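You operate a simulated robot arm through the tools that you are given. There is no shell and no other tool. Be economical: measure what you need, move in short steps, check, and stop when the job is done.

Carry out the task below with a simulated robot arm. There is one attempt and no reset: what you move stays moved.

TASK
Take the four star knobs off the flower press, then its notched board.
Fine: knobs on the bench before the letter rack, board on the free bench beside the press.

The check looks at the end state, three seconds after you hand in, the way a careful person would. Anything else that was tipped, shoved, dropped, spilled or broken makes it a failure.

THE ROBOT
A 6-joint arm with a two-finger parallel gripper, fixed in place. Base frame: the origin is at the foot of the arm, x ahead of it, y to its left, z up; the work surface is at about z = 850. Units: mm, degrees, N and s.
With the tool pointing down near the work surface it reaches from about 140 to 840 mm from the base axis. Its first joint turns from -166.0 to 166.0 degrees. Payload 3.91 kg.
Tool frame: the origin (TCP) lies between the finger pads and is the grasp point; the fingertips stand 30 mm ahead of it; z points along the fingers, y is the line along which they close. Largest opening 110 mm; finger width 20, thickness 10; the body of the gripper, 48 by 112 mm, starts 55 mm behind the TCP.
Orientation is that of the tool frame in the base frame, as [roll, pitch, yaw] about the fixed x, y, z axes, in that order (R = Rz(yaw) Ry(pitch) Rx(roll)). With the fingers straight down and closing along the base's y, the tool's x points along the base's -x, its y along +y and its z along -z.

THE INTERFACE
- The arm moves only by the tool arm_command. Its argument "increments" is a list of rows, each a list of 7 numbers: the turn, a rotation vector about the tool's x, y, z in units of 120 degrees (1.0 is 120 degrees), then the shift along the tool's x, y, z in units of 300 mm (1.0 is 300 mm), then the closure in counts, from 0 (fully open) to 255 (shut). In form: [[wx, wy, wz, dx, dy, dz, jaw], ...]. A call has 1 to 20 rows; each row is the pose to reach, as a shift and turn from the pose commanded when the call began, along the tool's axes at that moment. A call with a number of a shift or a turn outside -1 to 1 is refused whole. Each row takes 0.2 s and may step no farther than 50 mm and 8.6 degrees from the row before; otherwise, or with a gripper value out of range, the whole call is refused. A pose out of reach is approached as far as the arm can. The call stops where the force on the tool passes 90 N (or 10 N more than at its start, if that is more) or the arm is blocked; 0.2 s more then pass. Each finger travels about 108 mm/s and halts on what it meets, pressing with about 38 N; the grip force reading is that of the motor and also rises with nothing between the fingers. The clock runs only during rows and for 0.2 s after the last one: add rows that repeat a pose to give the fingers time. The reply holds the time, the measured pose of the TCP, the force on the tool along the base axes, the opening and the grip force, in the units named above and with some noise, with the torque about the TCP (base axes, N m) and any sound that the robot's microphone picked up.
- Cameras (640 x 400 px; columns grow to the right, rows downward): "scene" is fixed at [49.5, 651.5, 1622]; the picture's right is [-0.77, -0.64, 0.00], its down [-0.37, 0.45, -0.81] and it looks along [0.52, -0.62, -0.59] (base axes); focal length 328 px, centre (320, 200). "wrist" rides on the gripper at [77, 7, -114] in the tool frame; the picture's right is [-0.09, 1.00, 0.00], its down [-0.80, -0.07, -0.59] and it looks along [-0.59, -0.05, 0.80] (tool axes); focal length 270 px, centre (320, 200). There is no depth. A picture from a camera that has moved, and an enlarged one, comes with that camera's place and axes in the base frame and with its lens.
- capture(camera): a new picture of that camera. It takes no simulated time.
- raise_lower(by): slides the trunk up (or, below 0, down) by that many mm; the arm rides with it, the base frame stays. It gives what a move gives, with no picture.
- inspect(camera, box): a new picture of the part [left, top, right, bottom] of that camera's present view, enlarged. It takes no simulated time.
- finish_job(): hands the job in; it is judged then, once.

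Work in short steps. Places have to be worked out from the pictures, the camera data and where the tool is seen: move nearer, look again, correct. Check each grasp and each placing, and mend what went wrong. You have 120 turns and 76 pictures in all, those below and enlarged ones among them. Open the gripper and draw the arm clear of the work before you hand the job in, unless the task says otherwise; then end with one line.

The tools are called after "Call:" by a JSON object that holds its "op" and its "data". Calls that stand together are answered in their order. arm_command: Moves the arm, as the interface text tells. Its arguments: {"type":"object","properties":{"increments":{"type":"array"}},"required":["increments"]} The other tools are called the same way: raise_lower (by) slides the trunk up or down; capture (camera) takes a picture; inspect (camera, box) takes an enlarged picture of a part of a camera's view; finish_job () hands the job in.

At the start:

```text
time: 0.0
position: [433.6, 62.8, 1177.4]
tool_rot: [-180.0, 0.1, 179.9]
wrist_force: [0.0, 0.8, 0.2]
wrist_torque: [0.0, -0.01, 0.0]
width: 110.1
grasp_force: 0.1
trunk travel left (down, up): [-425.0, 115.0]
```

scene: 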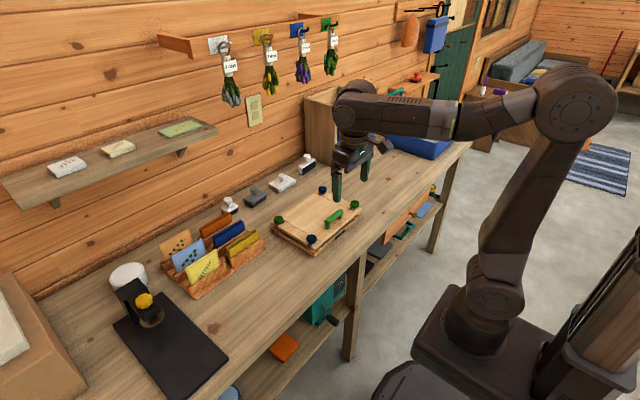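
wrist: 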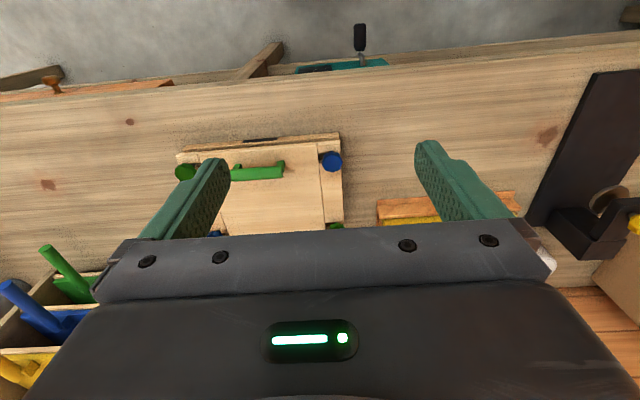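

I'll look closer at the press and its surroundings first.

Call:
{"op": "inspect", "data": {"camera": "scene", "box": [240, 160, 400, 260]}}

Call:
{"op": "inspect", "data": {"camera": "scene", "box": [100, 180, 340, 330]}}

```text
4.00 times, centred on (320, 210) of scene
camera zoom: at [49.5, 651.5, 1622.0], right [-0.77, -0.64, 0.0], down [-0.37, 0.45, -0.81], along [0.52, -0.62, -0.59], focal length 1314 px, centre (320, 160)
```

zoom: 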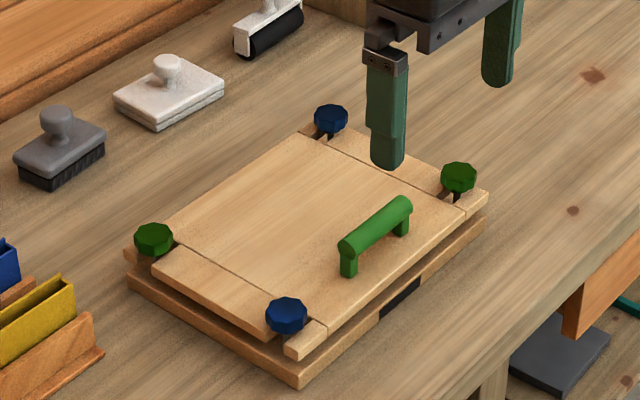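

```text
2.67 times, centred on (220, 255) of scene
camera zoom: at [49.5, 651.5, 1622.0], right [-0.77, -0.64, 0.0], down [-0.37, 0.45, -0.81], along [0.52, -0.62, -0.59], focal length 876 px, centre (587, 53)
```

zoom: 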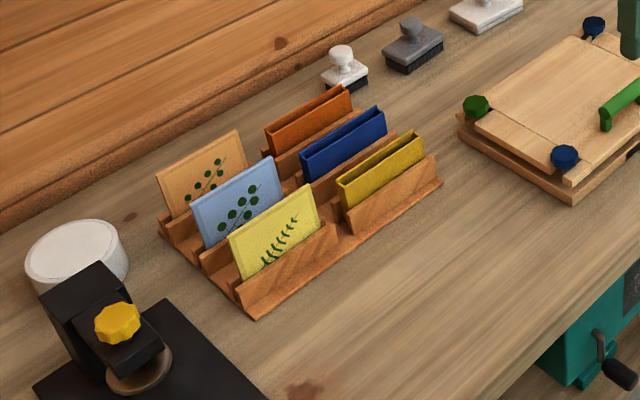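

Press knobs come out near D blue (573,68), B green (575,-172), A blue (725,-171), C green (728,69), z≈897. The rack front is at x≈694, y 169–424. I'll move above D for a close look.

Call:
{"op": "arm_command", "data": {"increments": [[0, 0, 0, -0.0934, 0.0035, 0.1114, 0], [0, 0, 0, -0.1868, 0.007, 0.2228, 0], [0, 0, 0, -0.28, 0.0105, 0.334, 0], [0, 0, 0, -0.3734, 0.014, 0.4456, 0], [0, 0, 0, -0.467, 0.0175, 0.557, 0], [0, 0, 0, -0.467, 0.0175, 0.557, 0]]}}

Call:
{"op": "capture", "data": {"camera": "wrist"}}

Call:
{"op": "inspect", "data": {"camera": "scene", "box": [260, 170, 372, 240]}}

```text
time: 1.4
position: [574.2, 68.3, 1011.8]
tool_rot: [-180.0, 0.0, 179.9]
wrist_force: [-0.1, -0.1, -0.2]
wrist_torque: [-0.03, -0.02, -0.01]
width: 109.9
grasp_force: 0.1
trunk travel left (down, up): [-425.0, 115.0]
```

```text
71 pictures are left
camera wrist: at [495.9, 73.4, 1125.7], right [0.09, 1.0, 0.0], down [0.8, -0.07, 0.59], along [0.59, -0.05, -0.8], focal length 270 px, centre (320, 200)
```

wrist: 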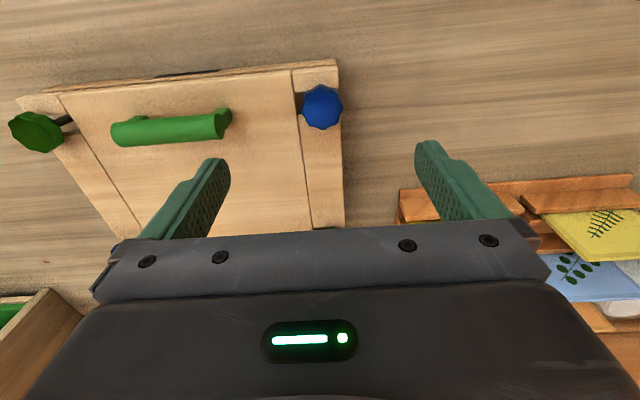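

```text
5.71 times, centred on (316, 205) of scene
camera zoom: at [49.5, 651.5, 1622.0], right [-0.77, -0.64, 0.0], down [-0.37, 0.45, -0.81], along [0.52, -0.62, -0.59], focal length 1876 px, centre (343, 171)
```

zoom: 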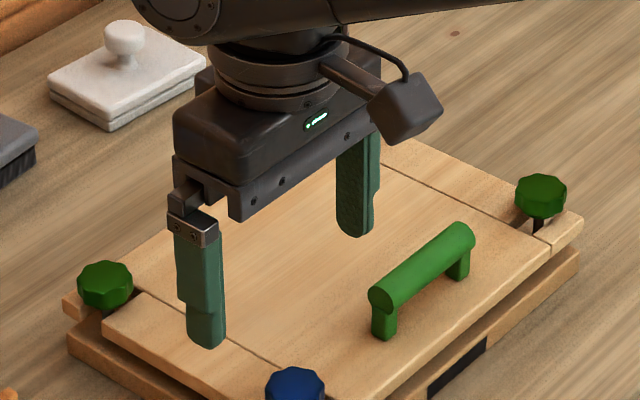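

Knob D's top is around (568,70,898). I'll lower to z=950 with the jaws partly closed and check.

Call:
{"op": "arm_command", "data": {"increments": [[0, 0, 0, 0.01, 0.002, 0.1, 60], [0, 0, 0, 0.02, 0.005, 0.2, 105], [0, 0, 0, 0.02, 0.005, 0.2, 105]]}}

Call:
{"op": "capture", "data": {"camera": "wrist"}}

Call:
{"op": "inspect", "data": {"camera": "scene", "box": [264, 190, 360, 250]}}

```text
time: 2.2
position: [570.2, 66.4, 952.2]
tool_rot: [-180.0, -0.1, 180.0]
wrist_force: [0.1, -0.7, 0.2]
wrist_torque: [0.03, -0.01, -0.01]
width: 64.6
grasp_force: 0.1
trunk travel left (down, up): [-425.0, 115.0]
```

```text
69 pictures are left
camera wrist: at [491.9, 71.1, 1066.8], right [0.09, 1.0, 0.0], down [0.8, -0.07, 0.59], along [0.59, -0.05, -0.8], focal length 270 px, centre (320, 200)
```

wrist: 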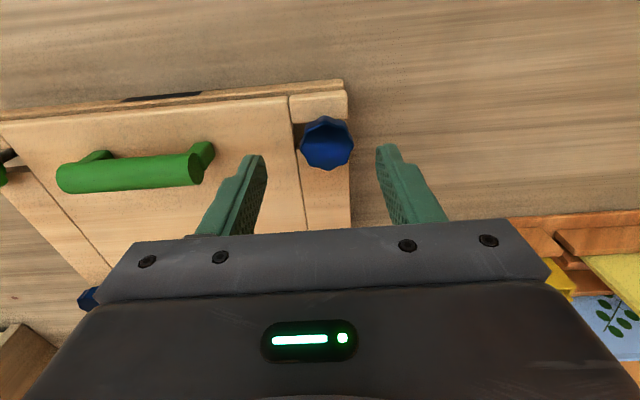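

```text
6.67 times, centred on (312, 220) of scene
camera zoom: at [49.5, 651.5, 1622.0], right [-0.77, -0.64, 0.0], down [-0.37, 0.45, -0.81], along [0.52, -0.62, -0.59], focal length 2189 px, centre (373, 67)
```

zoom: 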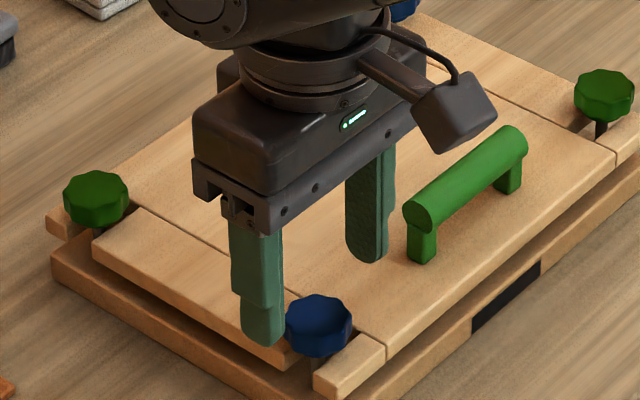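

Aligned with D at (570,69). I'll lower so tips straddle the knob and close gently.

Call:
{"op": "arm_command", "data": {"increments": [[0, 0, 0, -0.003, 0.003, 0.06, 105], [0, 0, 0, -0.003, 0.003, 0.12, 105], [0, 0, 0, -0.003, 0.003, 0.12, 180], [0, 0, 0, -0.003, 0.003, 0.12, 180], [0, 0, 0, -0.003, 0.003, 0.12, 220], [0, 0, 0, -0.003, 0.003, 0.12, 220]]}}

Call:
{"op": "capture", "data": {"camera": "wrist"}}

Call:
{"op": "inspect", "data": {"camera": "scene", "box": [264, 200, 344, 250]}}

```text
time: 3.6
position: [567.7, 67.3, 918.8]
tool_rot: [179.9, 0.7, -179.8]
wrist_force: [7.4, 0.0, 61.6]
wrist_torque: [-1.73, -0.76, 0.02]
width: 36.9
grasp_force: 21.8
trunk travel left (down, up): [-425.0, 115.0]
```

```text
67 pictures are left
camera wrist: at [489.4, 72.2, 1033.3], right [0.08, 1.0, 0.0], down [0.79, -0.07, 0.6], along [0.6, -0.05, -0.8], focal length 270 px, centre (320, 200)
```

wrist: 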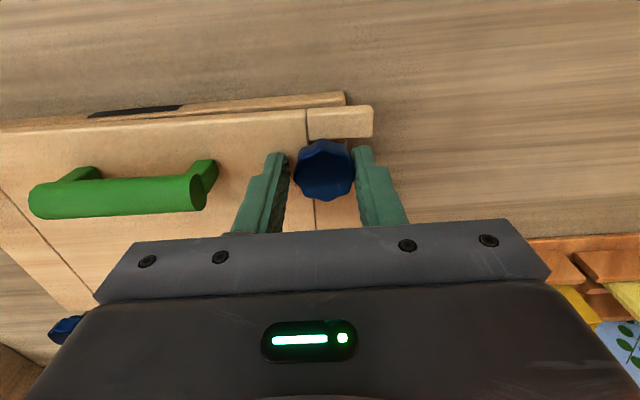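

```text
8.00 times, centred on (304, 225) of scene
camera zoom: at [49.5, 651.5, 1622.0], right [-0.77, -0.64, 0.0], down [-0.37, 0.45, -0.81], along [0.52, -0.62, -0.59], focal length 2627 px, centre (448, 0)
```

zoom: 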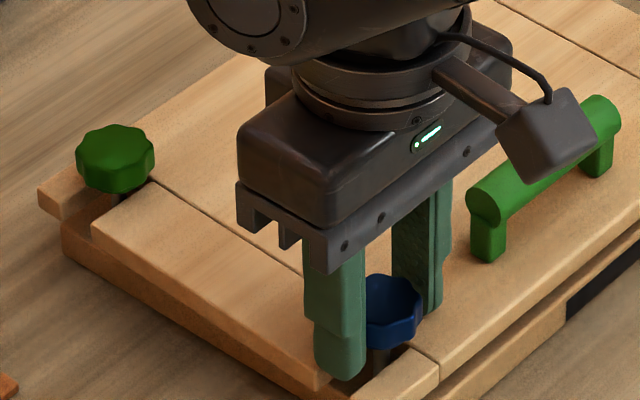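

Inner finger presses on the board (61 N) and the board slid a little in +y. I'll relieve the pressure by rising ~5 mm while holding the knob.

Call:
{"op": "arm_command", "data": {"increments": [[0, 0, 0, 0, 0, -0.015, 220], [0, 0, 0, 0, 0, -0.018, 220]]}}

```text
time: 4.2
position: [566.4, 67.9, 919.9]
tool_rot: [180.0, 0.2, -179.9]
wrist_force: [7.0, 7.0, 34.5]
wrist_torque: [-1.07, -0.9, 0.03]
width: 33.1
grasp_force: 18.0
trunk travel left (down, up): [-425.0, 115.0]
```

Still 34 N; rise a few more mm.

Call:
{"op": "arm_command", "data": {"increments": [[0, 0, 0, 0, 0, -0.01, 220], [0, 0, 0, 0, 0, -0.014, 220], [0, 0, 0, 0, 0, -0.014, 220]]}}

Call:
{"op": "inspect", "data": {"camera": "scene", "box": [264, 200, 344, 250]}}

```text
time: 5.0
position: [566.9, 69.2, 920.7]
tool_rot: [-180.0, -0.3, -180.0]
wrist_force: [-1.7, 7.2, -4.9]
wrist_torque: [-0.23, -0.2, -0.09]
width: 30.4
grasp_force: 38.5
trunk travel left (down, up): [-425.0, 115.0]
```

```text
8.00 times, centred on (304, 225) of scene
camera zoom: at [49.5, 651.5, 1622.0], right [-0.77, -0.64, 0.0], down [-0.37, 0.45, -0.81], along [0.52, -0.62, -0.59], focal length 2627 px, centre (448, 0)
```

zoom: 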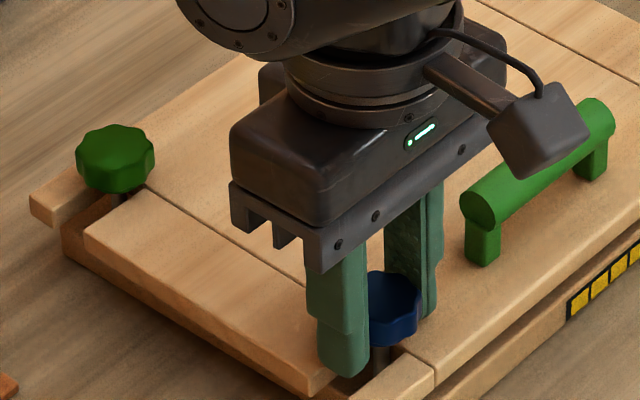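

The strip on the press's front edge changed from black to yellow; I'll look closer at it.

Call:
{"op": "inspect", "data": {"camera": "scene", "box": [312, 210, 360, 240]}}

Call:
{"op": "capture", "data": {"camera": "wrist"}}

```text
13.33 times, centred on (336, 225) of scene
camera zoom: at [49.5, 651.5, 1622.0], right [-0.77, -0.64, 0.0], down [-0.37, 0.45, -0.81], along [0.52, -0.62, -0.59], focal length 4378 px, centre (107, -133)
```

zoom: 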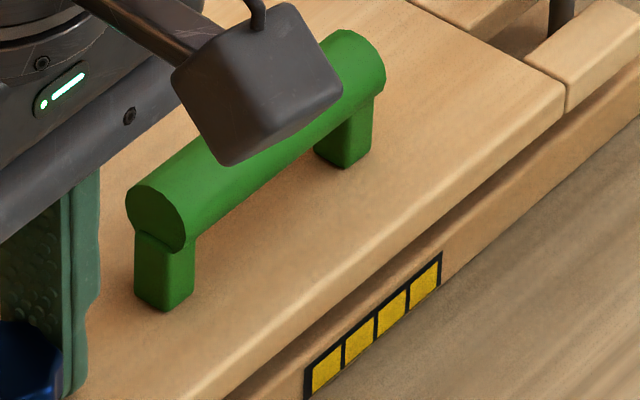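

```text
63 pictures are left
camera wrist: at [490.3, 75.7, 1037.2], right [0.09, 1.0, 0.0], down [0.8, -0.07, 0.59], along [0.59, -0.05, -0.81], focal length 270 px, centre (320, 200)
```

wrist: 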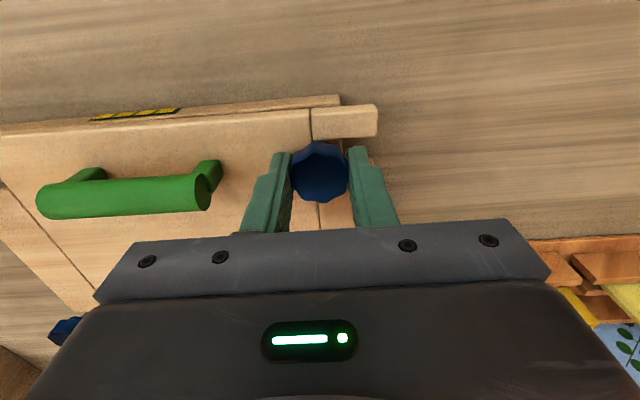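

Four cells lit—probably a gauge. Grip on the knob is firm (30 mm, 38 N); I'll try a counter-clockwise turn of ~33° and watch torque and gauge.

Call:
{"op": "arm_command", "data": {"increments": [[0, 0, -0.07, 0, 0, -0.002, 230], [0, 0, -0.14, 0, 0, -0.003, 230], [0, 0, -0.21, 0, 0, -0.004, 230], [0, 0, -0.28, 0, 0, -0.005, 230], [0, 0, -0.28, 0, 0, -0.005, 230]]}}

Call:
{"op": "inspect", "data": {"camera": "scene", "box": [264, 195, 360, 255]}}

```text
time: 6.2
position: [567.3, 71.7, 924.1]
tool_rot: [179.9, -0.2, -146.2]
wrist_force: [-20.2, 11.8, -25.4]
wrist_torque: [0.11, 0.22, -0.07]
width: 30.4
grasp_force: 38.0
trunk travel left (down, up): [-425.0, 115.0]
```

```text
6.67 times, centred on (312, 225) of scene
camera zoom: at [49.5, 651.5, 1622.0], right [-0.77, -0.64, 0.0], down [-0.37, 0.45, -0.81], along [0.52, -0.62, -0.59], focal length 2189 px, centre (373, 33)
```

zoom: 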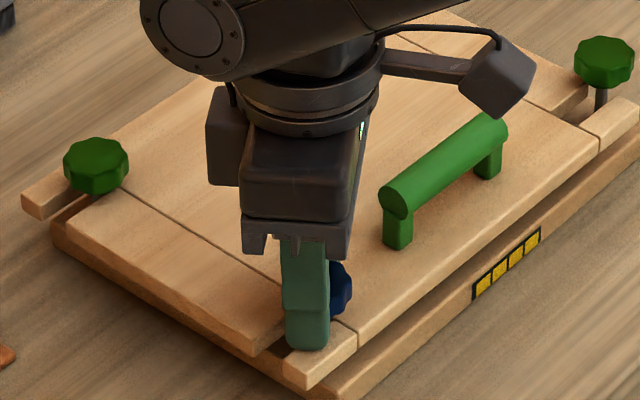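

The knob turns with almost no torque. Lateral forces show the axis is off a bit; I shift (-3,+1.5), ease down 2 mm, and keep turning another ~58°.

Call:
{"op": "arm_command", "data": {"increments": [[0, 0, 0, 0.0055, 0.0097, 0.007, 230], [0, 0, -0.07, 0.0055, 0.0097, 0.007, 230], [0, 0, -0.14, 0.0055, 0.0097, 0.006, 230], [0, 0, -0.21, 0.0055, 0.0097, 0.006, 230], [0, 0, -0.28, 0.0055, 0.0097, 0.005, 230], [0, 0, -0.35, 0.0055, 0.0097, 0.005, 230], [0, 0, -0.42, 0.0055, 0.0097, 0.004, 230], [0, 0, -0.48, 0.0055, 0.0097, 0.004, 230], [0, 0, -0.48, 0.0055, 0.0097, 0.004, 230]]}}

Call:
{"op": "inspect", "data": {"camera": "scene", "box": [264, 195, 360, 255]}}

```text
time: 8.2
position: [565.1, 72.8, 924.9]
tool_rot: [-180.0, 0.0, -88.5]
wrist_force: [-12.5, 6.1, -8.7]
wrist_torque: [0.13, 0.16, 0.0]
width: 30.1
grasp_force: 38.1
trunk travel left (down, up): [-425.0, 115.0]
```

```text
6.67 times, centred on (312, 225) of scene
camera zoom: at [49.5, 651.5, 1622.0], right [-0.77, -0.64, 0.0], down [-0.37, 0.45, -0.81], along [0.52, -0.62, -0.59], focal length 2189 px, centre (373, 33)
```

zoom: 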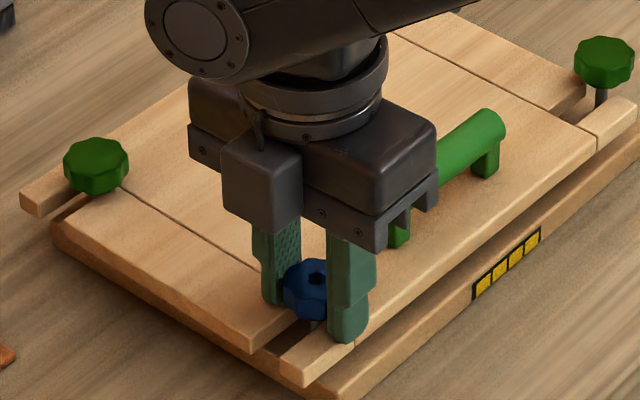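

I'll zoom in on the knob to see whether it's turned and risen.

Call:
{"op": "inspect", "data": {"camera": "scene", "box": [296, 225, 328, 245]}}

Call:
{"op": "capture", "data": {"camera": "wrist"}}

```text
16.00 times, centred on (312, 235) of scene
camera zoom: at [49.5, 651.5, 1622.0], right [-0.77, -0.64, 0.0], down [-0.37, 0.45, -0.81], along [0.52, -0.62, -0.59], focal length 5254 px, centre (448, -360)
```

zoom: 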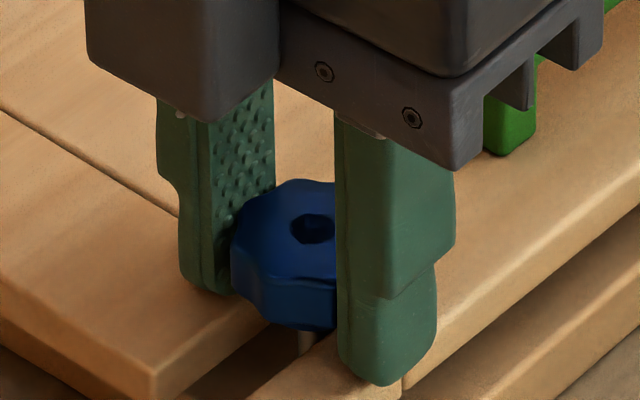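

```text
59 pictures are left
camera wrist: at [559.6, -6.1, 1039.3], right [-1.0, 0.06, 0.0], down [0.05, 0.8, 0.59], along [0.04, 0.59, -0.8], focal length 270 px, centre (320, 200)
```

wrist: 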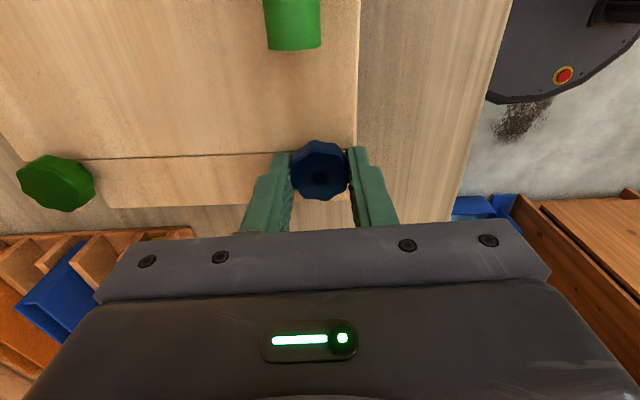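

The knob has a through-hole with the stud no longer in it, so it may be free. I'll try lifting gently 20 mm.

Call:
{"op": "arm_command", "data": {"increments": [[0, 0, 0, 0, 0, -0.02, 230], [0, 0, 0, 0, 0, -0.045, 230], [0, 0, 0, 0, 0, -0.067, 230], [0, 0, 0, 0, 0, -0.067, 230]]}}

Call:
{"op": "inspect", "data": {"camera": "scene", "box": [280, 210, 344, 250]}}

```text
time: 9.2
position: [565.0, 71.7, 943.3]
tool_rot: [179.8, 0.0, -88.9]
wrist_force: [-11.3, -3.6, -30.7]
wrist_torque: [-0.12, 0.23, 0.0]
width: 28.4
grasp_force: 38.1
trunk travel left (down, up): [-425.0, 115.0]
```

```text
10.00 times, centred on (312, 230) of scene
camera zoom: at [49.5, 651.5, 1622.0], right [-0.77, -0.64, 0.0], down [-0.37, 0.45, -0.81], along [0.52, -0.62, -0.59], focal length 3284 px, centre (400, -100)
```

zoom: 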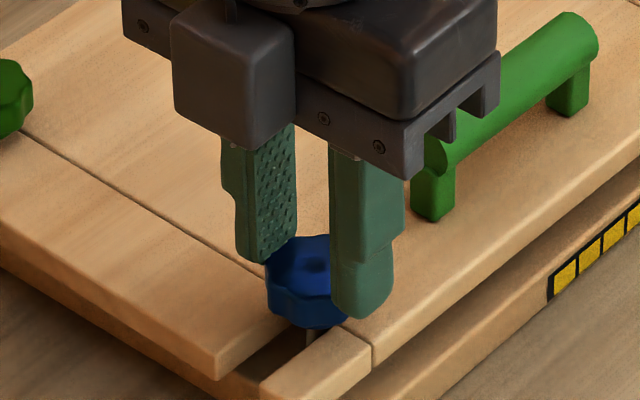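

The top board seems to have moved with the knob. I'll get a wide look before going on.

Call:
{"op": "inspect", "data": {"camera": "scene", "box": [240, 160, 400, 260]}}

```text
4.00 times, centred on (320, 210) of scene
camera zoom: at [49.5, 651.5, 1622.0], right [-0.77, -0.64, 0.0], down [-0.37, 0.45, -0.81], along [0.52, -0.62, -0.59], focal length 1314 px, centre (320, 160)
```

zoom: 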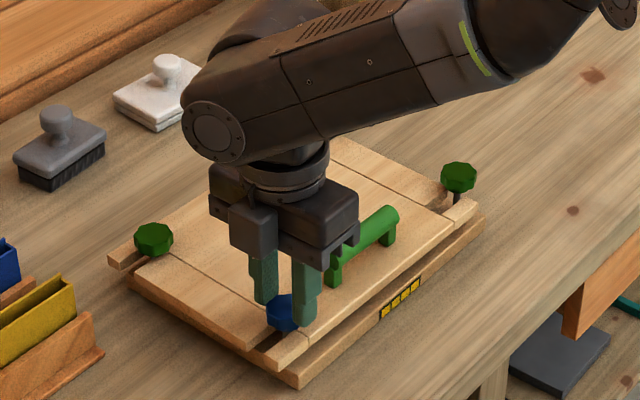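

The knob hasn't risen appreciably; fingers slid up. The hole deepening suggests counter-clockwise is right. Regrip lower and turn ~110° more.

Call:
{"op": "arm_command", "data": {"increments": [[0, 0, 0, 0, 0.004, 0, 140], [0, 0, 0, 0, 0.004, 0.03, 140], [0, 0, 0, 0, 0.004, 0.078, 140], [0, 0, 0, 0, 0.004, 0.078, 230], [0, 0, 0, 0, 0.004, 0.078, 230], [0, 0, -0.07, 0, 0.004, 0.078, 230], [0, 0, -0.14, 0, 0.004, 0.078, 230], [0, 0, -0.21, 0, 0.004, 0.077, 230], [0, 0, -0.28, 0, 0.004, 0.077, 230], [0, 0, -0.35, 0, 0.004, 0.076, 230], [0, 0, -0.42, 0, 0.004, 0.076, 230], [0, 0, -0.49, 0, 0.004, 0.075, 230], [0, 0, -0.56, 0, 0.004, 0.075, 230], [0, 0, -0.63, 0, 0.004, 0.074, 230], [0, 0, -0.7, 0, 0.004, 0.074, 230], [0, 0, -0.77, 0, 0.004, 0.073, 230], [0, 0, -0.77, 0, 0.004, 0.073, 230]]}}

Call:
{"op": "inspect", "data": {"camera": "scene", "box": [280, 210, 344, 250]}}

```text
time: 12.8
position: [563.3, 70.9, 922.4]
tool_rot: [-180.0, 0.0, 3.7]
wrist_force: [1.4, -11.3, 10.9]
wrist_torque: [-0.34, -0.14, 0.03]
width: 28.2
grasp_force: 38.6
trunk travel left (down, up): [-425.0, 115.0]
```

```text
10.00 times, centred on (312, 230) of scene
camera zoom: at [49.5, 651.5, 1622.0], right [-0.77, -0.64, 0.0], down [-0.37, 0.45, -0.81], along [0.52, -0.62, -0.59], focal length 3284 px, centre (400, -100)
```

zoom: 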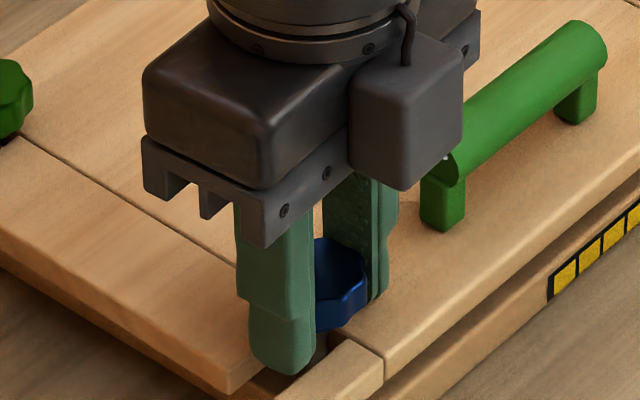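

Turning continues smoothly (~183° so far). Continue another ~110° without regripping.

Call:
{"op": "arm_command", "data": {"increments": [[0, 0, -0.07, 0, 0, -0.001, 230], [0, 0, -0.14, 0, 0, -0.002, 230], [0, 0, -0.21, 0, 0, -0.003, 230], [0, 0, -0.28, 0, 0, -0.004, 230], [0, 0, -0.35, 0, 0, -0.005, 230], [0, 0, -0.42, 0, 0, -0.006, 230], [0, 0, -0.49, 0, 0, -0.007, 230], [0, 0, -0.56, 0, 0, -0.008, 230], [0, 0, -0.63, 0, 0, -0.009, 230], [0, 0, -0.7, 0, 0, -0.01, 230], [0, 0, -0.77, 0, 0, -0.011, 230], [0, 0, -0.84, 0, 0, -0.012, 230], [0, 0, -0.91, 0, 0, -0.013, 230], [0, 0, -0.91, 0, 0, -0.013, 230]]}}

Call:
{"op": "inspect", "data": {"camera": "scene", "box": [280, 210, 344, 250]}}

```text
time: 13.3
position: [558.3, 86.9, 921.3]
tool_rot: [177.5, -0.6, 13.7]
wrist_force: [22.8, -72.8, 4.9]
wrist_torque: [-0.69, 0.48, -0.12]
width: 61.1
grasp_force: 37.9
out of reach, approached as far as the arm can: row 1, 2
trunk travel left (down, up): [-425.0, 115.0]
stopped in row 2: the force on the tool passed its limit at 125 N (the readings are from after the stop); the commanded pose is now the measured one
```

```text
10.00 times, centred on (312, 230) of scene
camera zoom: at [49.5, 651.5, 1622.0], right [-0.77, -0.64, 0.0], down [-0.37, 0.45, -0.81], along [0.52, -0.62, -0.59], focal length 3284 px, centre (400, -100)
```

zoom: 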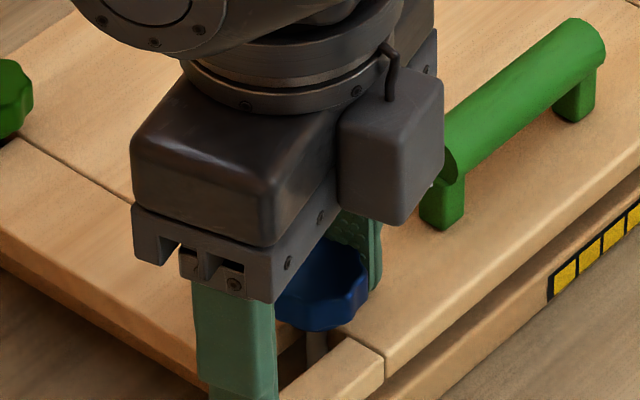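

Hit the wrist-joint limit (yaw ≈ 4°). I'll open and raise straight up, then look at the knob.

Call:
{"op": "arm_command", "data": {"increments": [[0, 0, 0, 0, 0, 0, 60], [0, 0, 0, 0, 0, 0, 60], [0, 0, -0.0, 0, 0, -0.1, 60], [0, 0, 0, 0, 0, -0.2, 60], [0, 0, 0.07, 0, 0, -0.2, 60], [0, 0, 0.14, 0, 0, -0.2, 60]]}}

Call:
{"op": "inspect", "data": {"camera": "scene", "box": [280, 210, 344, 250]}}

Call:
{"op": "capture", "data": {"camera": "wrist"}}

```text
time: 14.8
position: [556.3, 100.6, 980.7]
tool_rot: [177.7, -1.3, -3.0]
wrist_force: [0.4, 0.2, 0.1]
wrist_torque: [0.01, -0.01, -0.01]
width: 84.3
grasp_force: 0.1
trunk travel left (down, up): [-425.0, 115.0]
```

```text
10.00 times, centred on (312, 230) of scene
camera zoom: at [49.5, 651.5, 1622.0], right [-0.77, -0.64, 0.0], down [-0.37, 0.45, -0.81], along [0.52, -0.62, -0.59], focal length 3284 px, centre (400, -100)
```

zoom: 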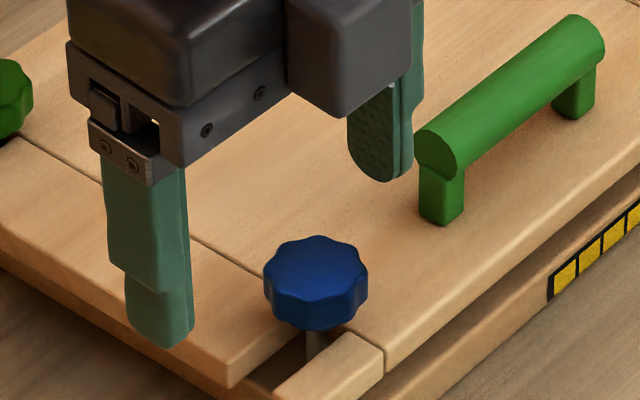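

```text
53 pictures are left
camera wrist: at [628.8, 92.7, 1097.5], right [-0.14, -0.99, 0.04], down [-0.81, 0.14, 0.57], along [-0.57, 0.05, -0.82], focal length 270 px, centre (320, 200)
```

wrist: 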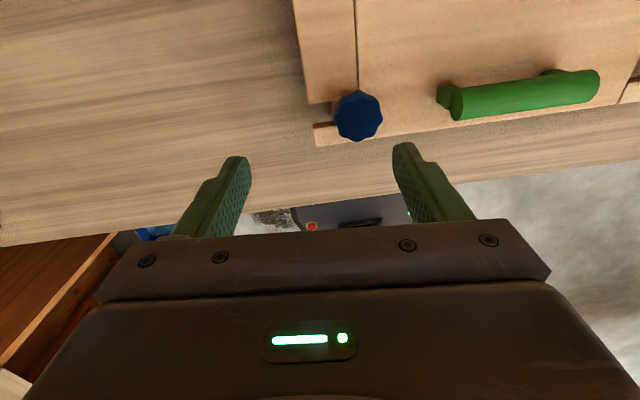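

Knob is about 2 mm higher than at start, so it's threaded, unscrewing counter-clockwise with maybe 4 mm pitch. Straighten the tilt and recentre over D, then unwind clockwise.

Call:
{"op": "arm_command", "data": {"increments": [[0.0192, -0.0108, 0, 0.0375, 0.1, 0, 60], [0.0192, -0.0108, 0, 0.0375, 0.1, 0, 60]]}}

```text
time: 15.3
position: [565.0, 70.1, 981.1]
tool_rot: [-180.0, -0.1, -3.0]
wrist_force: [0.0, -1.0, -0.9]
wrist_torque: [-0.01, 0.01, -0.03]
width: 84.3
grasp_force: 0.1
trunk travel left (down, up): [-425.0, 115.0]
```

Now unwind clockwise 120° at a time.

Call:
{"op": "arm_command", "data": {"increments": [[0, 0, 0.0714, 0, 0, 0, 60], [0, 0, 0.1428, 0, 0, 0, 60], [0, 0, 0.2142, 0, 0, 0, 60], [0, 0, 0.2856, 0, 0, 0, 60], [0, 0, 0.357, 0, 0, 0, 60], [0, 0, 0.4284, 0, 0, 0, 60], [0, 0, 0.4998, 0, 0, 0, 60], [0, 0, 0.5712, 0, 0, 0, 60], [0, 0, 0.6426, 0, 0, 0, 60], [0, 0, 0.714, 0, 0, 0, 60], [0, 0, 0.7854, 0, 0, 0, 60], [0, 0, 0.8568, 0, 0, 0, 60], [0, 0, 0.9282, 0, 0, 0, 60], [0, 0, 0.9996, 0, 0, 0, 60]]}}

Call:
{"op": "arm_command", "data": {"increments": [[0, 0, 0.0714, 0, 0, 0, 60], [0, 0, 0.1428, 0, 0, 0, 60], [0, 0, 0.2142, 0, 0, 0, 60], [0, 0, 0.2856, 0, 0, 0, 60], [0, 0, 0.357, 0, 0, 0, 60], [0, 0, 0.4284, 0, 0, 0, 60], [0, 0, 0.4998, 0, 0, 0, 60], [0, 0, 0.5712, 0, 0, 0, 60], [0, 0, 0.6426, 0, 0, 0, 60], [0, 0, 0.714, 0, 0, 0, 60], [0, 0, 0.7854, 0, 0, 0, 60], [0, 0, 0.8568, 0, 0, 0, 60], [0, 0, 0.9282, 0, 0, 0, 60], [0, 0, 0.9996, 0, 0, 0, 60]]}}

Call:
{"op": "arm_command", "data": {"increments": [[0, 0, 0.0714, 0, 0, 0, 60], [0, 0, 0.1428, 0, 0, 0, 60], [0, 0, 0.2142, 0, 0, 0, 60], [0, 0, 0.2856, 0, 0, 0, 60], [0, 0, 0.357, 0, 0, 0, 60], [0, 0, 0.4284, 0, 0, 0, 60], [0, 0, 0.4998, 0, 0, 0, 60], [0, 0, 0.5712, 0, 0, 0, 60], [0, 0, 0.6426, 0, 0, 0, 60], [0, 0, 0.714, 0, 0, 0, 60], [0, 0, 0.7854, 0, 0, 0, 60], [0, 0, 0.8568, 0, 0, 0, 60], [0, 0, 0.9282, 0, 0, 0, 60]]}}

```text
time: 18.4
position: [562.8, 71.6, 983.3]
tool_rot: [-180.0, 0.0, -123.0]
wrist_force: [0.5, 0.0, -0.2]
wrist_torque: [-0.02, -0.03, -0.01]
width: 84.2
grasp_force: 0.0
trunk travel left (down, up): [-425.0, 115.0]
```

```text
time: 21.4
position: [563.6, 68.8, 982.6]
tool_rot: [179.9, -0.1, 117.0]
wrist_force: [0.8, 0.0, -0.2]
wrist_torque: [0.02, -0.01, 0.03]
width: 84.3
grasp_force: 0.1
trunk travel left (down, up): [-425.0, 115.0]
```

```text
time: 24.1
position: [570.9, -4.5, 976.5]
tool_rot: [-177.1, -0.5, 11.9]
wrist_force: [0.5, 0.0, -0.2]
wrist_torque: [-0.02, -0.03, -0.01]
width: 84.2
grasp_force: 0.1
out of reach, approached as far as the arm can: row 12, 13
trunk travel left (down, up): [-425.0, 115.0]
```

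The limit on that side is yaw ≈ 23°, so about 340° per grip. Come back ~25° and re-read pose.

Call:
{"op": "arm_command", "data": {"increments": [[0, 0, -0.07, 0, 0, 0, 60], [0, 0, -0.14, 0, 0, 0, 60], [0, 0, -0.2, 0, 0, 0, 60], [0, 0, -0.2, 0, 0, 0, 60]]}}

```text
time: 25.1
position: [571.2, -2.9, 974.5]
tool_rot: [-177.5, -1.8, 35.7]
wrist_force: [-0.3, -0.3, -0.2]
wrist_torque: [-0.03, 0.02, 0.0]
width: 84.1
grasp_force: 0.0
trunk travel left (down, up): [-425.0, 115.0]
```

Correct tilt and recentre over D.

Call:
{"op": "arm_command", "data": {"increments": [[-0.0104, -0.0075, 0, 0.064, -0.1037, 0, 60], [-0.0208, -0.015, 0, 0.1285, -0.2073, 0, 100], [-0.0208, -0.015, 0, 0.1285, -0.2073, 0, 140], [-0.0208, -0.015, 0, 0.1285, -0.2073, 0, 140]]}}

Call:
{"op": "capture", "data": {"camera": "wrist"}}

```text
time: 26.1
position: [566.6, 70.9, 978.0]
tool_rot: [-180.0, 0.1, 35.8]
wrist_force: [0.1, -1.2, -0.2]
wrist_torque: [0.0, 0.0, -0.02]
width: 49.7
grasp_force: 0.0
trunk travel left (down, up): [-425.0, 115.0]
```

```text
52 pictures are left
camera wrist: at [633.9, 109.7, 1094.0], right [0.51, -0.86, 0.0], down [-0.69, -0.41, 0.6], along [-0.51, -0.31, -0.8], focal length 270 px, centre (320, 200)
```

wrist: 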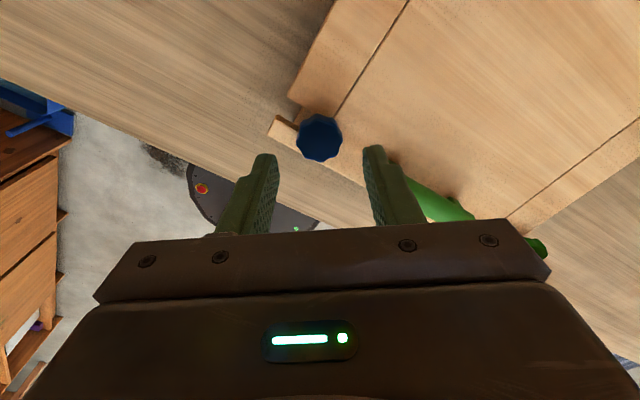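

Nearly centred. Descend, grip, and turn ccw 118°.

Call:
{"op": "arm_command", "data": {"increments": [[0, 0, 0, -0.013, 0, 0.08, 140], [0, 0, 0, -0.013, 0, 0.15, 140], [0, 0, 0, -0.013, 0, 0.178, 140], [0, 0, 0, -0.013, 0, 0.178, 230], [0, 0, 0, -0.013, 0, 0.178, 230], [0, 0, -0.07, -0.013, 0, 0.178, 230], [0, 0, -0.14, -0.013, 0, 0.178, 230], [0, 0, -0.21, -0.013, 0, 0.177, 230], [0, 0, -0.28, -0.013, 0, 0.177, 230], [0, 0, -0.35, -0.013, 0, 0.176, 230], [0, 0, -0.42, -0.013, 0, 0.176, 230], [0, 0, -0.49, -0.013, 0, 0.175, 230], [0, 0, -0.56, -0.013, 0, 0.175, 230], [0, 0, -0.63, -0.013, 0, 0.174, 230], [0, 0, -0.7, -0.013, 0, 0.174, 230], [0, 0, -0.77, -0.013, 0, 0.173, 230], [0, 0, -0.84, -0.013, 0, 0.173, 230], [0, 0, -0.91, -0.013, 0, 0.173, 230], [0, 0, -0.98, -0.013, 0, 0.173, 230]]}}

```text
time: 30.1
position: [563.7, 69.5, 926.5]
tool_rot: [180.0, 0.0, 153.5]
wrist_force: [23.0, 8.7, 7.1]
wrist_torque: [0.07, -0.76, -0.03]
width: 30.7
grasp_force: 38.0
trunk travel left (down, up): [-425.0, 115.0]
```

Good. Shift slightly to relieve lateral force and continue turning to the upper limit (≈ 118° + 80°).

Call:
{"op": "arm_command", "data": {"increments": [[0, 0, -0.07, -0.006, 0.006, 0, 230], [0, 0, -0.14, -0.006, 0.006, 0, 230], [0, 0, -0.21, -0.006, 0.006, -0.001, 230], [0, 0, -0.28, -0.006, 0.006, -0.001, 230], [0, 0, -0.35, -0.006, 0.006, -0.002, 230], [0, 0, -0.42, -0.006, 0.006, -0.002, 230], [0, 0, -0.49, -0.006, 0.006, -0.003, 230], [0, 0, -0.56, -0.006, 0.006, -0.003, 230], [0, 0, -0.63, -0.006, 0.006, -0.004, 230], [0, 0, -0.7, -0.006, 0.006, -0.004, 230], [0, 0, -0.77, -0.006, 0.006, -0.005, 230], [0, 0, -0.84, -0.006, 0.006, -0.005, 230], [0, 0, -0.91, -0.006, 0.006, -0.005, 230], [0, 0, -0.98, -0.006, 0.006, -0.005, 230]]}}

Call:
{"op": "arm_command", "data": {"increments": [[0, 0, -0.07, 0, 0, 0, 230], [0, 0, -0.14, 0, 0, 0, 230], [0, 0, -0.21, 0, 0, -0.001, 230], [0, 0, -0.28, 0, 0, -0.001, 230], [0, 0, -0.35, 0, 0, -0.002, 230], [0, 0, -0.42, 0, 0, -0.002, 230], [0, 0, -0.49, 0, 0, -0.003, 230], [0, 0, -0.56, 0, 0, -0.003, 230], [0, 0, -0.6, 0, 0, -0.003, 230]]}}

Call:
{"op": "inspect", "data": {"camera": "scene", "box": [280, 210, 344, 250]}}

```text
time: 33.1
position: [564.8, 68.6, 928.6]
tool_rot: [179.9, -0.1, -88.8]
wrist_force: [0.9, 0.4, -0.5]
wrist_torque: [0.02, 0.02, 0.0]
width: 29.4
grasp_force: 38.0
trunk travel left (down, up): [-425.0, 115.0]
```

```text
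time: 35.1
position: [564.8, 69.4, 928.3]
tool_rot: [180.0, 0.0, -16.9]
wrist_force: [3.4, 0.4, 0.0]
wrist_torque: [0.0, -0.08, -0.04]
width: 29.1
grasp_force: 37.5
trunk travel left (down, up): [-425.0, 115.0]
```

```text
10.00 times, centred on (312, 230) of scene
camera zoom: at [49.5, 651.5, 1622.0], right [-0.77, -0.64, 0.0], down [-0.37, 0.45, -0.81], along [0.52, -0.62, -0.59], focal length 3284 px, centre (400, -100)
```

zoom: 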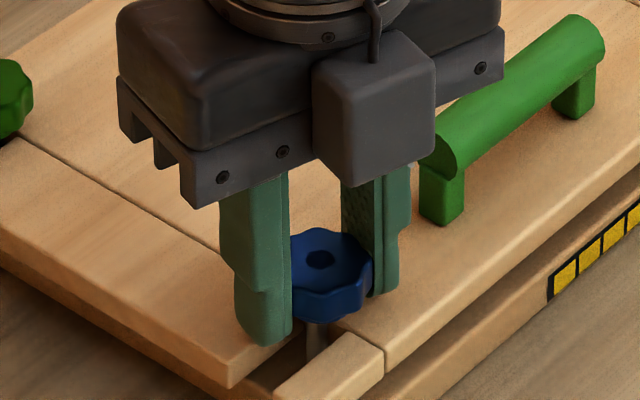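

Forces fell to zero and a hole shows in the knob; try lifting.

Call:
{"op": "arm_command", "data": {"increments": [[0, 0, 0, 0, 0, -0.03, 230], [0, 0, 0, 0, 0, -0.06, 230], [0, 0, 0, 0, 0, -0.1, 230], [0, 0, 0, 0, 0, -0.1, 230]]}}

Call:
{"op": "inspect", "data": {"camera": "scene", "box": [280, 210, 344, 250]}}

```text
time: 36.1
position: [564.6, 69.2, 959.0]
tool_rot: [179.8, 0.1, -17.0]
wrist_force: [-0.9, -0.4, 0.9]
wrist_torque: [0.01, 0.02, -0.01]
width: 29.0
grasp_force: 38.5
trunk travel left (down, up): [-425.0, 115.0]
```

```text
10.00 times, centred on (312, 230) of scene
camera zoom: at [49.5, 651.5, 1622.0], right [-0.77, -0.64, 0.0], down [-0.37, 0.45, -0.81], along [0.52, -0.62, -0.59], focal length 3284 px, centre (400, -100)
```

zoom: 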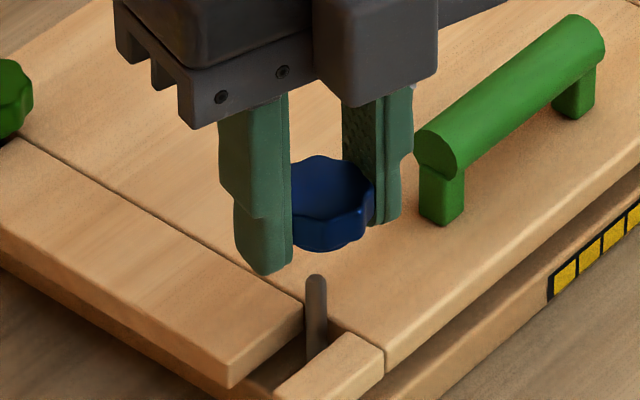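

Knob D is off (about one to 1.2 turns). Carry it to the bench before the rack at about (620,360).

Call:
{"op": "arm_command", "data": {"increments": [[0, 0, 0, 0, 0, -0.05, 230], [0, 0, 0, -0.0135, -0.1226, -0.05, 230], [0, 0, 0, -0.027, -0.245, -0.05, 230], [0, 0, 0, -0.04, -0.368, -0.05, 230], [0, 0, 0, -0.054, -0.49, -0.05, 230], [0, 0, 0, -0.0675, -0.613, -0.05, 230], [0, 0, 0, -0.081, -0.736, -0.05, 230], [0, 0, 0, -0.0945, -0.858, -0.05, 230], [0, 0, 0, -0.108, -0.981, -0.05, 230], [0, 0, 0, -0.108, -0.981, -0.05, 230]]}}

Call:
{"op": "capture", "data": {"camera": "wrist"}}

Call:
{"op": "capture", "data": {"camera": "scene"}}

```text
time: 38.4
position: [618.5, 362.3, 973.3]
tool_rot: [179.9, 0.0, -17.1]
wrist_force: [-0.1, -0.5, 0.3]
wrist_torque: [0.02, -0.01, 0.01]
width: 29.2
grasp_force: 38.3
trunk travel left (down, up): [-425.0, 115.0]
```

```text
49 pictures are left
camera wrist: at [690.4, 333.0, 1088.6], right [-0.38, -0.93, 0.0], down [-0.74, 0.3, 0.6], along [-0.55, 0.22, -0.8], focal length 270 px, centre (320, 200)
```

wrist: 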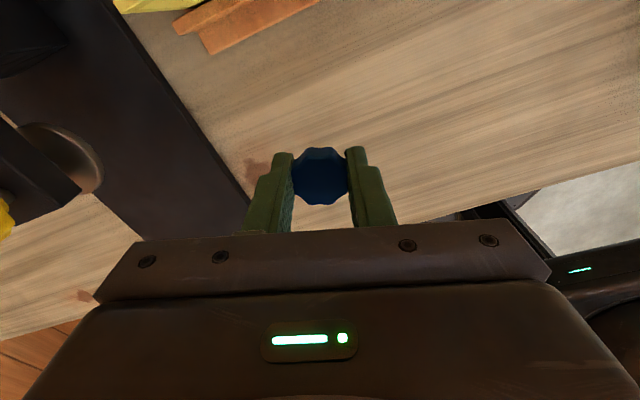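

```text
48 pictures are left
```

scene: 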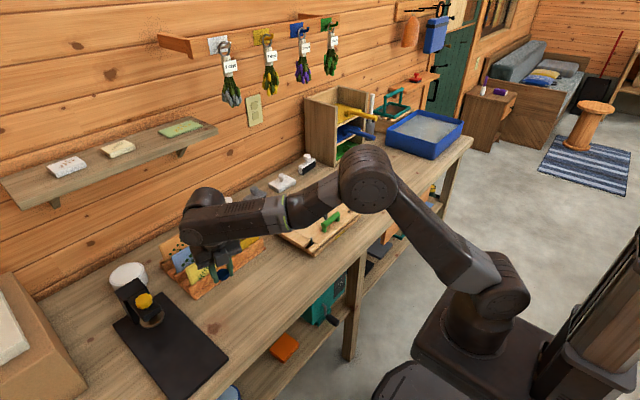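

Bench below is clear. I'll shift 30 mm away from the rack (camera clearance) and lower to just above the bench.

Call:
{"op": "arm_command", "data": {"increments": [[0, 0, 0, -0.0956, 0.029, 0, 230], [0, 0, 0, -0.0956, 0.029, 0.12, 230], [0, 0, 0, -0.0956, 0.029, 0.22, 230], [0, 0, 0, -0.0956, 0.029, 0.28, 230], [0, 0, 0, -0.0956, 0.029, 0.295, 230], [0, 0, 0, -0.0956, 0.029, 0.295, 230]]}}

Call:
{"op": "inspect", "data": {"camera": "scene", "box": [180, 230, 276, 290]}}

```text
time: 39.8
position: [588.7, 358.7, 885.3]
tool_rot: [179.9, 0.0, -17.0]
wrist_force: [-0.6, 0.9, 0.3]
wrist_torque: [-0.02, 0.02, -0.02]
width: 28.6
grasp_force: 37.5
trunk travel left (down, up): [-425.0, 115.0]
```

```text
6.67 times, centred on (228, 260) of scene
camera zoom: at [49.5, 651.5, 1622.0], right [-0.77, -0.64, 0.0], down [-0.37, 0.45, -0.81], along [0.52, -0.62, -0.59], focal length 2189 px, centre (933, -200)
```

zoom: 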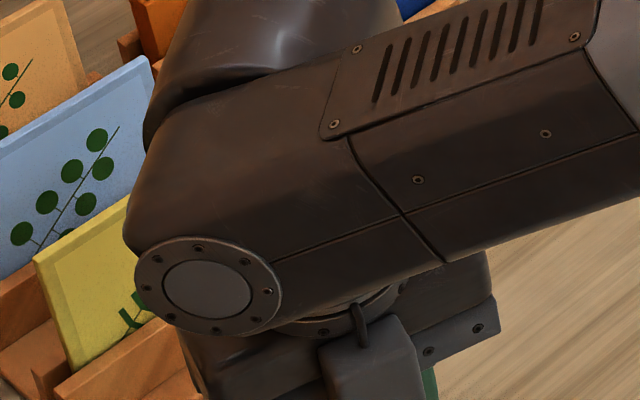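

Arm occludes. Lower in small steps until contact, then open and rise.

Call:
{"op": "arm_command", "data": {"increments": [[0, 0, 0, 0, 0, 0.007, 230], [0, 0, 0, 0, 0, 0.013, 230], [0, 0, 0, 0, 0, 0.013, 230]]}}

```text
time: 40.5
position: [589.4, 356.6, 881.2]
tool_rot: [179.8, 0.1, -17.0]
wrist_force: [-0.6, -0.2, 0.3]
wrist_torque: [0.01, 0.01, 0.0]
width: 28.5
grasp_force: 37.9
trunk travel left (down, up): [-425.0, 115.0]
```

Call:
{"op": "arm_command", "data": {"increments": [[0, 0, 0, 0, 0, 0.006, 230], [0, 0, 0, 0, 0, 0.01, 230], [0, 0, 0, 0, 0, 0.01, 230]]}}

```text
time: 41.4
position: [590.4, 357.9, 880.1]
tool_rot: [180.0, -0.1, -17.0]
wrist_force: [-1.3, -3.2, 17.0]
wrist_torque: [-0.24, 0.2, 0.1]
width: 28.6
grasp_force: 38.3
trunk travel left (down, up): [-425.0, 115.0]
```

Contact (17 N). Ease up, open, and rise.

Call:
{"op": "arm_command", "data": {"increments": [[0, 0, 0, 0, 0, -0.006, 230], [0, 0, 0, 0, 0, -0.006, 120], [0, 0, 0, 0, 0, -0.006, 100], [0, 0, 0, 0, 0, -0.1, 100], [0, 0, 0, 0, 0, -0.25, 100], [0, 0, 0, 0, 0, -0.4, 100]]}}

Call:
{"op": "capture", "data": {"camera": "wrist"}}

```text
time: 42.8
position: [590.1, 357.1, 998.7]
tool_rot: [179.9, 0.0, -17.1]
wrist_force: [-0.2, -0.1, 0.0]
wrist_torque: [-0.02, -0.02, 0.03]
width: 67.2
grasp_force: 0.0
trunk travel left (down, up): [-425.0, 115.0]
```

```text
46 pictures are left
camera wrist: at [662.7, 327.1, 1113.8], right [-0.38, -0.93, 0.0], down [-0.74, 0.3, 0.6], along [-0.55, 0.22, -0.8], focal length 270 px, centre (320, 200)
```

wrist: 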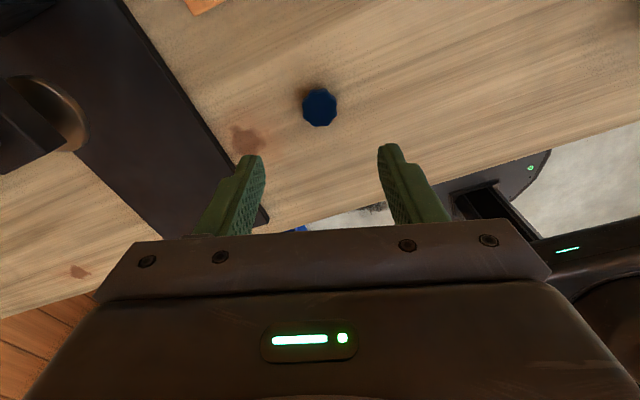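

D is set down well at (590,357). Now travel to above C (green, far left) while unwinding the wrist clockwise.

Call:
{"op": "arm_command", "data": {"increments": [[0, 0, 0.067, 0.053, 0.06, 0.0036, 100], [0, 0, 0.134, 0.106, 0.12, 0.0072, 100], [0, 0, 0.201, 0.159, 0.181, 0.011, 100], [0, 0, 0.268, 0.212, 0.241, 0.0145, 100], [0, 0, 0.335, 0.265, 0.301, 0.018, 100], [0, 0, 0.402, 0.318, 0.361, 0.0217, 100], [0, 0, 0.469, 0.37, 0.422, 0.0253, 100], [0, 0, 0.536, 0.423, 0.482, 0.029, 100], [0, 0, 0.603, 0.476, 0.542, 0.0325, 100], [0, 0, 0.67, 0.529, 0.602, 0.036, 100], [0, 0, 0.737, 0.582, 0.663, 0.04, 100], [0, 0, 0.804, 0.635, 0.723, 0.043, 100], [0, 0, 0.87, 0.688, 0.783, 0.047, 100]]}}

Call:
{"op": "arm_command", "data": {"increments": [[0, 0, 0.067, 0, 0, 0, 100], [0, 0, 0.134, 0, 0, 0, 100], [0, 0, 0.201, 0, 0, 0, 100], [0, 0, 0.268, 0, 0, 0, 100], [0, 0, 0.335, 0, 0, 0, 100], [0, 0, 0.402, 0, 0, 0, 100], [0, 0, 0.469, 0, 0, 0, 100], [0, 0, 0.536, 0, 0, 0, 100], [0, 0, 0.603, 0, 0, 0, 100], [0, 0, 0.67, 0, 0, 0, 100], [0, 0, 0.737, 0, 0, 0, 100], [0, 0, 0.804, 0, 0, 0, 100], [0, 0, 0.87, 0, 0, 0, 100]]}}

Call:
{"op": "arm_command", "data": {"increments": [[0, 0, 0.067, 0, 0, 0, 100], [0, 0, 0.134, 0, 0, 0, 100], [0, 0, 0.201, 0, 0, 0, 100], [0, 0, 0.268, 0, 0, 0, 100], [0, 0, 0.335, 0, 0, 0, 100], [0, 0, 0.402, 0, 0, 0, 100], [0, 0, 0.469, 0, 0, 0, 100], [0, 0, 0.536, 0, 0, 0, 100], [0, 0, 0.603, 0, 0, 0, 100], [0, 0, 0.67, 0, 0, 0, 100], [0, 0, 0.737, 0, 0, 0, 100], [0, 0, 0.804, 0, 0, 0, 100], [0, 0, 0.83, 0, 0, 0, 100]]}}

Call:
{"op": "capture", "data": {"camera": "wrist"}}

Call:
{"op": "inspect", "data": {"camera": "scene", "box": [240, 180, 352, 250]}}

```text
time: 45.5
position: [719.4, 74.9, 982.7]
tool_rot: [179.9, -0.1, -121.6]
wrist_force: [0.4, 0.2, 0.4]
wrist_torque: [-0.02, 0.0, 0.02]
width: 66.7
grasp_force: 0.0
trunk travel left (down, up): [-425.0, 115.0]
```

```text
time: 48.4
position: [718.0, 73.9, 982.8]
tool_rot: [-179.8, 0.0, 134.0]
wrist_force: [0.8, 0.5, 0.1]
wrist_torque: [0.0, 0.0, -0.01]
width: 67.0
grasp_force: 0.0
trunk travel left (down, up): [-425.0, 115.0]
```

```text
time: 51.1
position: [717.6, 74.9, 984.1]
tool_rot: [-179.9, 0.2, 34.4]
wrist_force: [0.0, 0.0, 0.4]
wrist_torque: [0.01, -0.03, 0.02]
width: 67.0
grasp_force: 0.0
trunk travel left (down, up): [-425.0, 115.0]
```

```text
45 pictures are left
camera wrist: at [785.4, 112.0, 1099.4], right [0.49, -0.87, 0.0], down [-0.7, -0.39, 0.6], along [-0.52, -0.29, -0.8], focal length 270 px, centre (320, 200)
```

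wrist: 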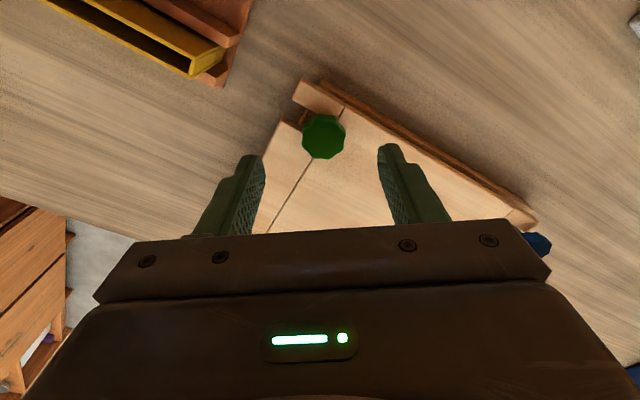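

```text
5.71 times, centred on (296, 215) of scene
camera zoom: at [49.5, 651.5, 1622.0], right [-0.77, -0.64, 0.0], down [-0.37, 0.45, -0.81], along [0.52, -0.62, -0.59], focal length 1876 px, centre (457, 114)
```

zoom: 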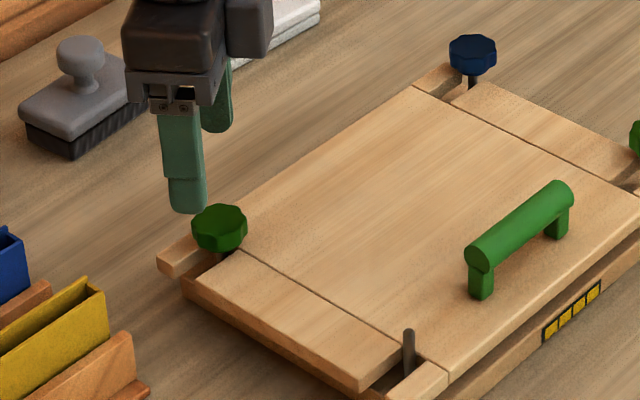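

C is nearly centred, same picture as with D. Descend, grip, turn ccw and watch torque.

Call:
{"op": "arm_command", "data": {"increments": [[0, 0, 0, -0.01, 0.006, 0.08, 130], [0, 0, 0, -0.01, 0.006, 0.16, 140], [0, 0, 0, -0.01, 0.006, 0.203, 140], [0, 0, 0, -0.01, 0.006, 0.203, 230], [0, 0, 0, -0.01, 0.006, 0.203, 230], [0, 0, -0.07, -0.01, 0.006, 0.203, 230], [0, 0, -0.14, -0.01, 0.006, 0.203, 230], [0, 0, -0.21, -0.01, 0.006, 0.202, 230], [0, 0, -0.28, -0.01, 0.006, 0.202, 230], [0, 0, -0.35, -0.01, 0.006, 0.202, 230], [0, 0, -0.35, -0.01, 0.006, 0.202, 230]]}}

Call:
{"op": "inspect", "data": {"camera": "scene", "box": [256, 200, 320, 240]}}

```text
time: 53.5
position: [716.1, 71.7, 923.9]
tool_rot: [-179.9, 0.1, 76.7]
wrist_force: [-14.3, 4.4, 4.3]
wrist_torque: [0.09, 0.31, -0.01]
width: 29.6
grasp_force: 38.2
trunk travel left (down, up): [-425.0, 115.0]
```

```text
10.00 times, centred on (288, 220) of scene
camera zoom: at [49.5, 651.5, 1622.0], right [-0.77, -0.64, 0.0], down [-0.37, 0.45, -0.81], along [0.52, -0.62, -0.59], focal length 3284 px, centre (640, 0)
```

zoom: 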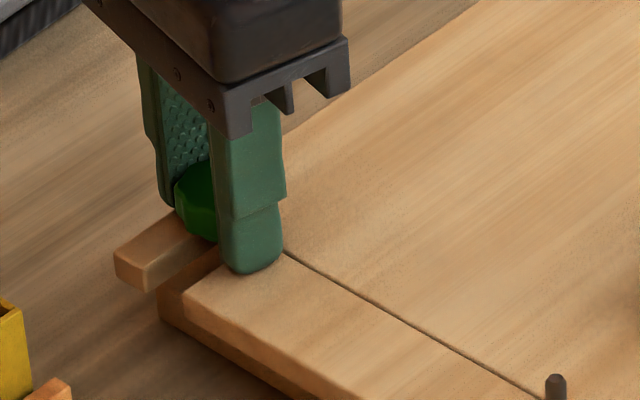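

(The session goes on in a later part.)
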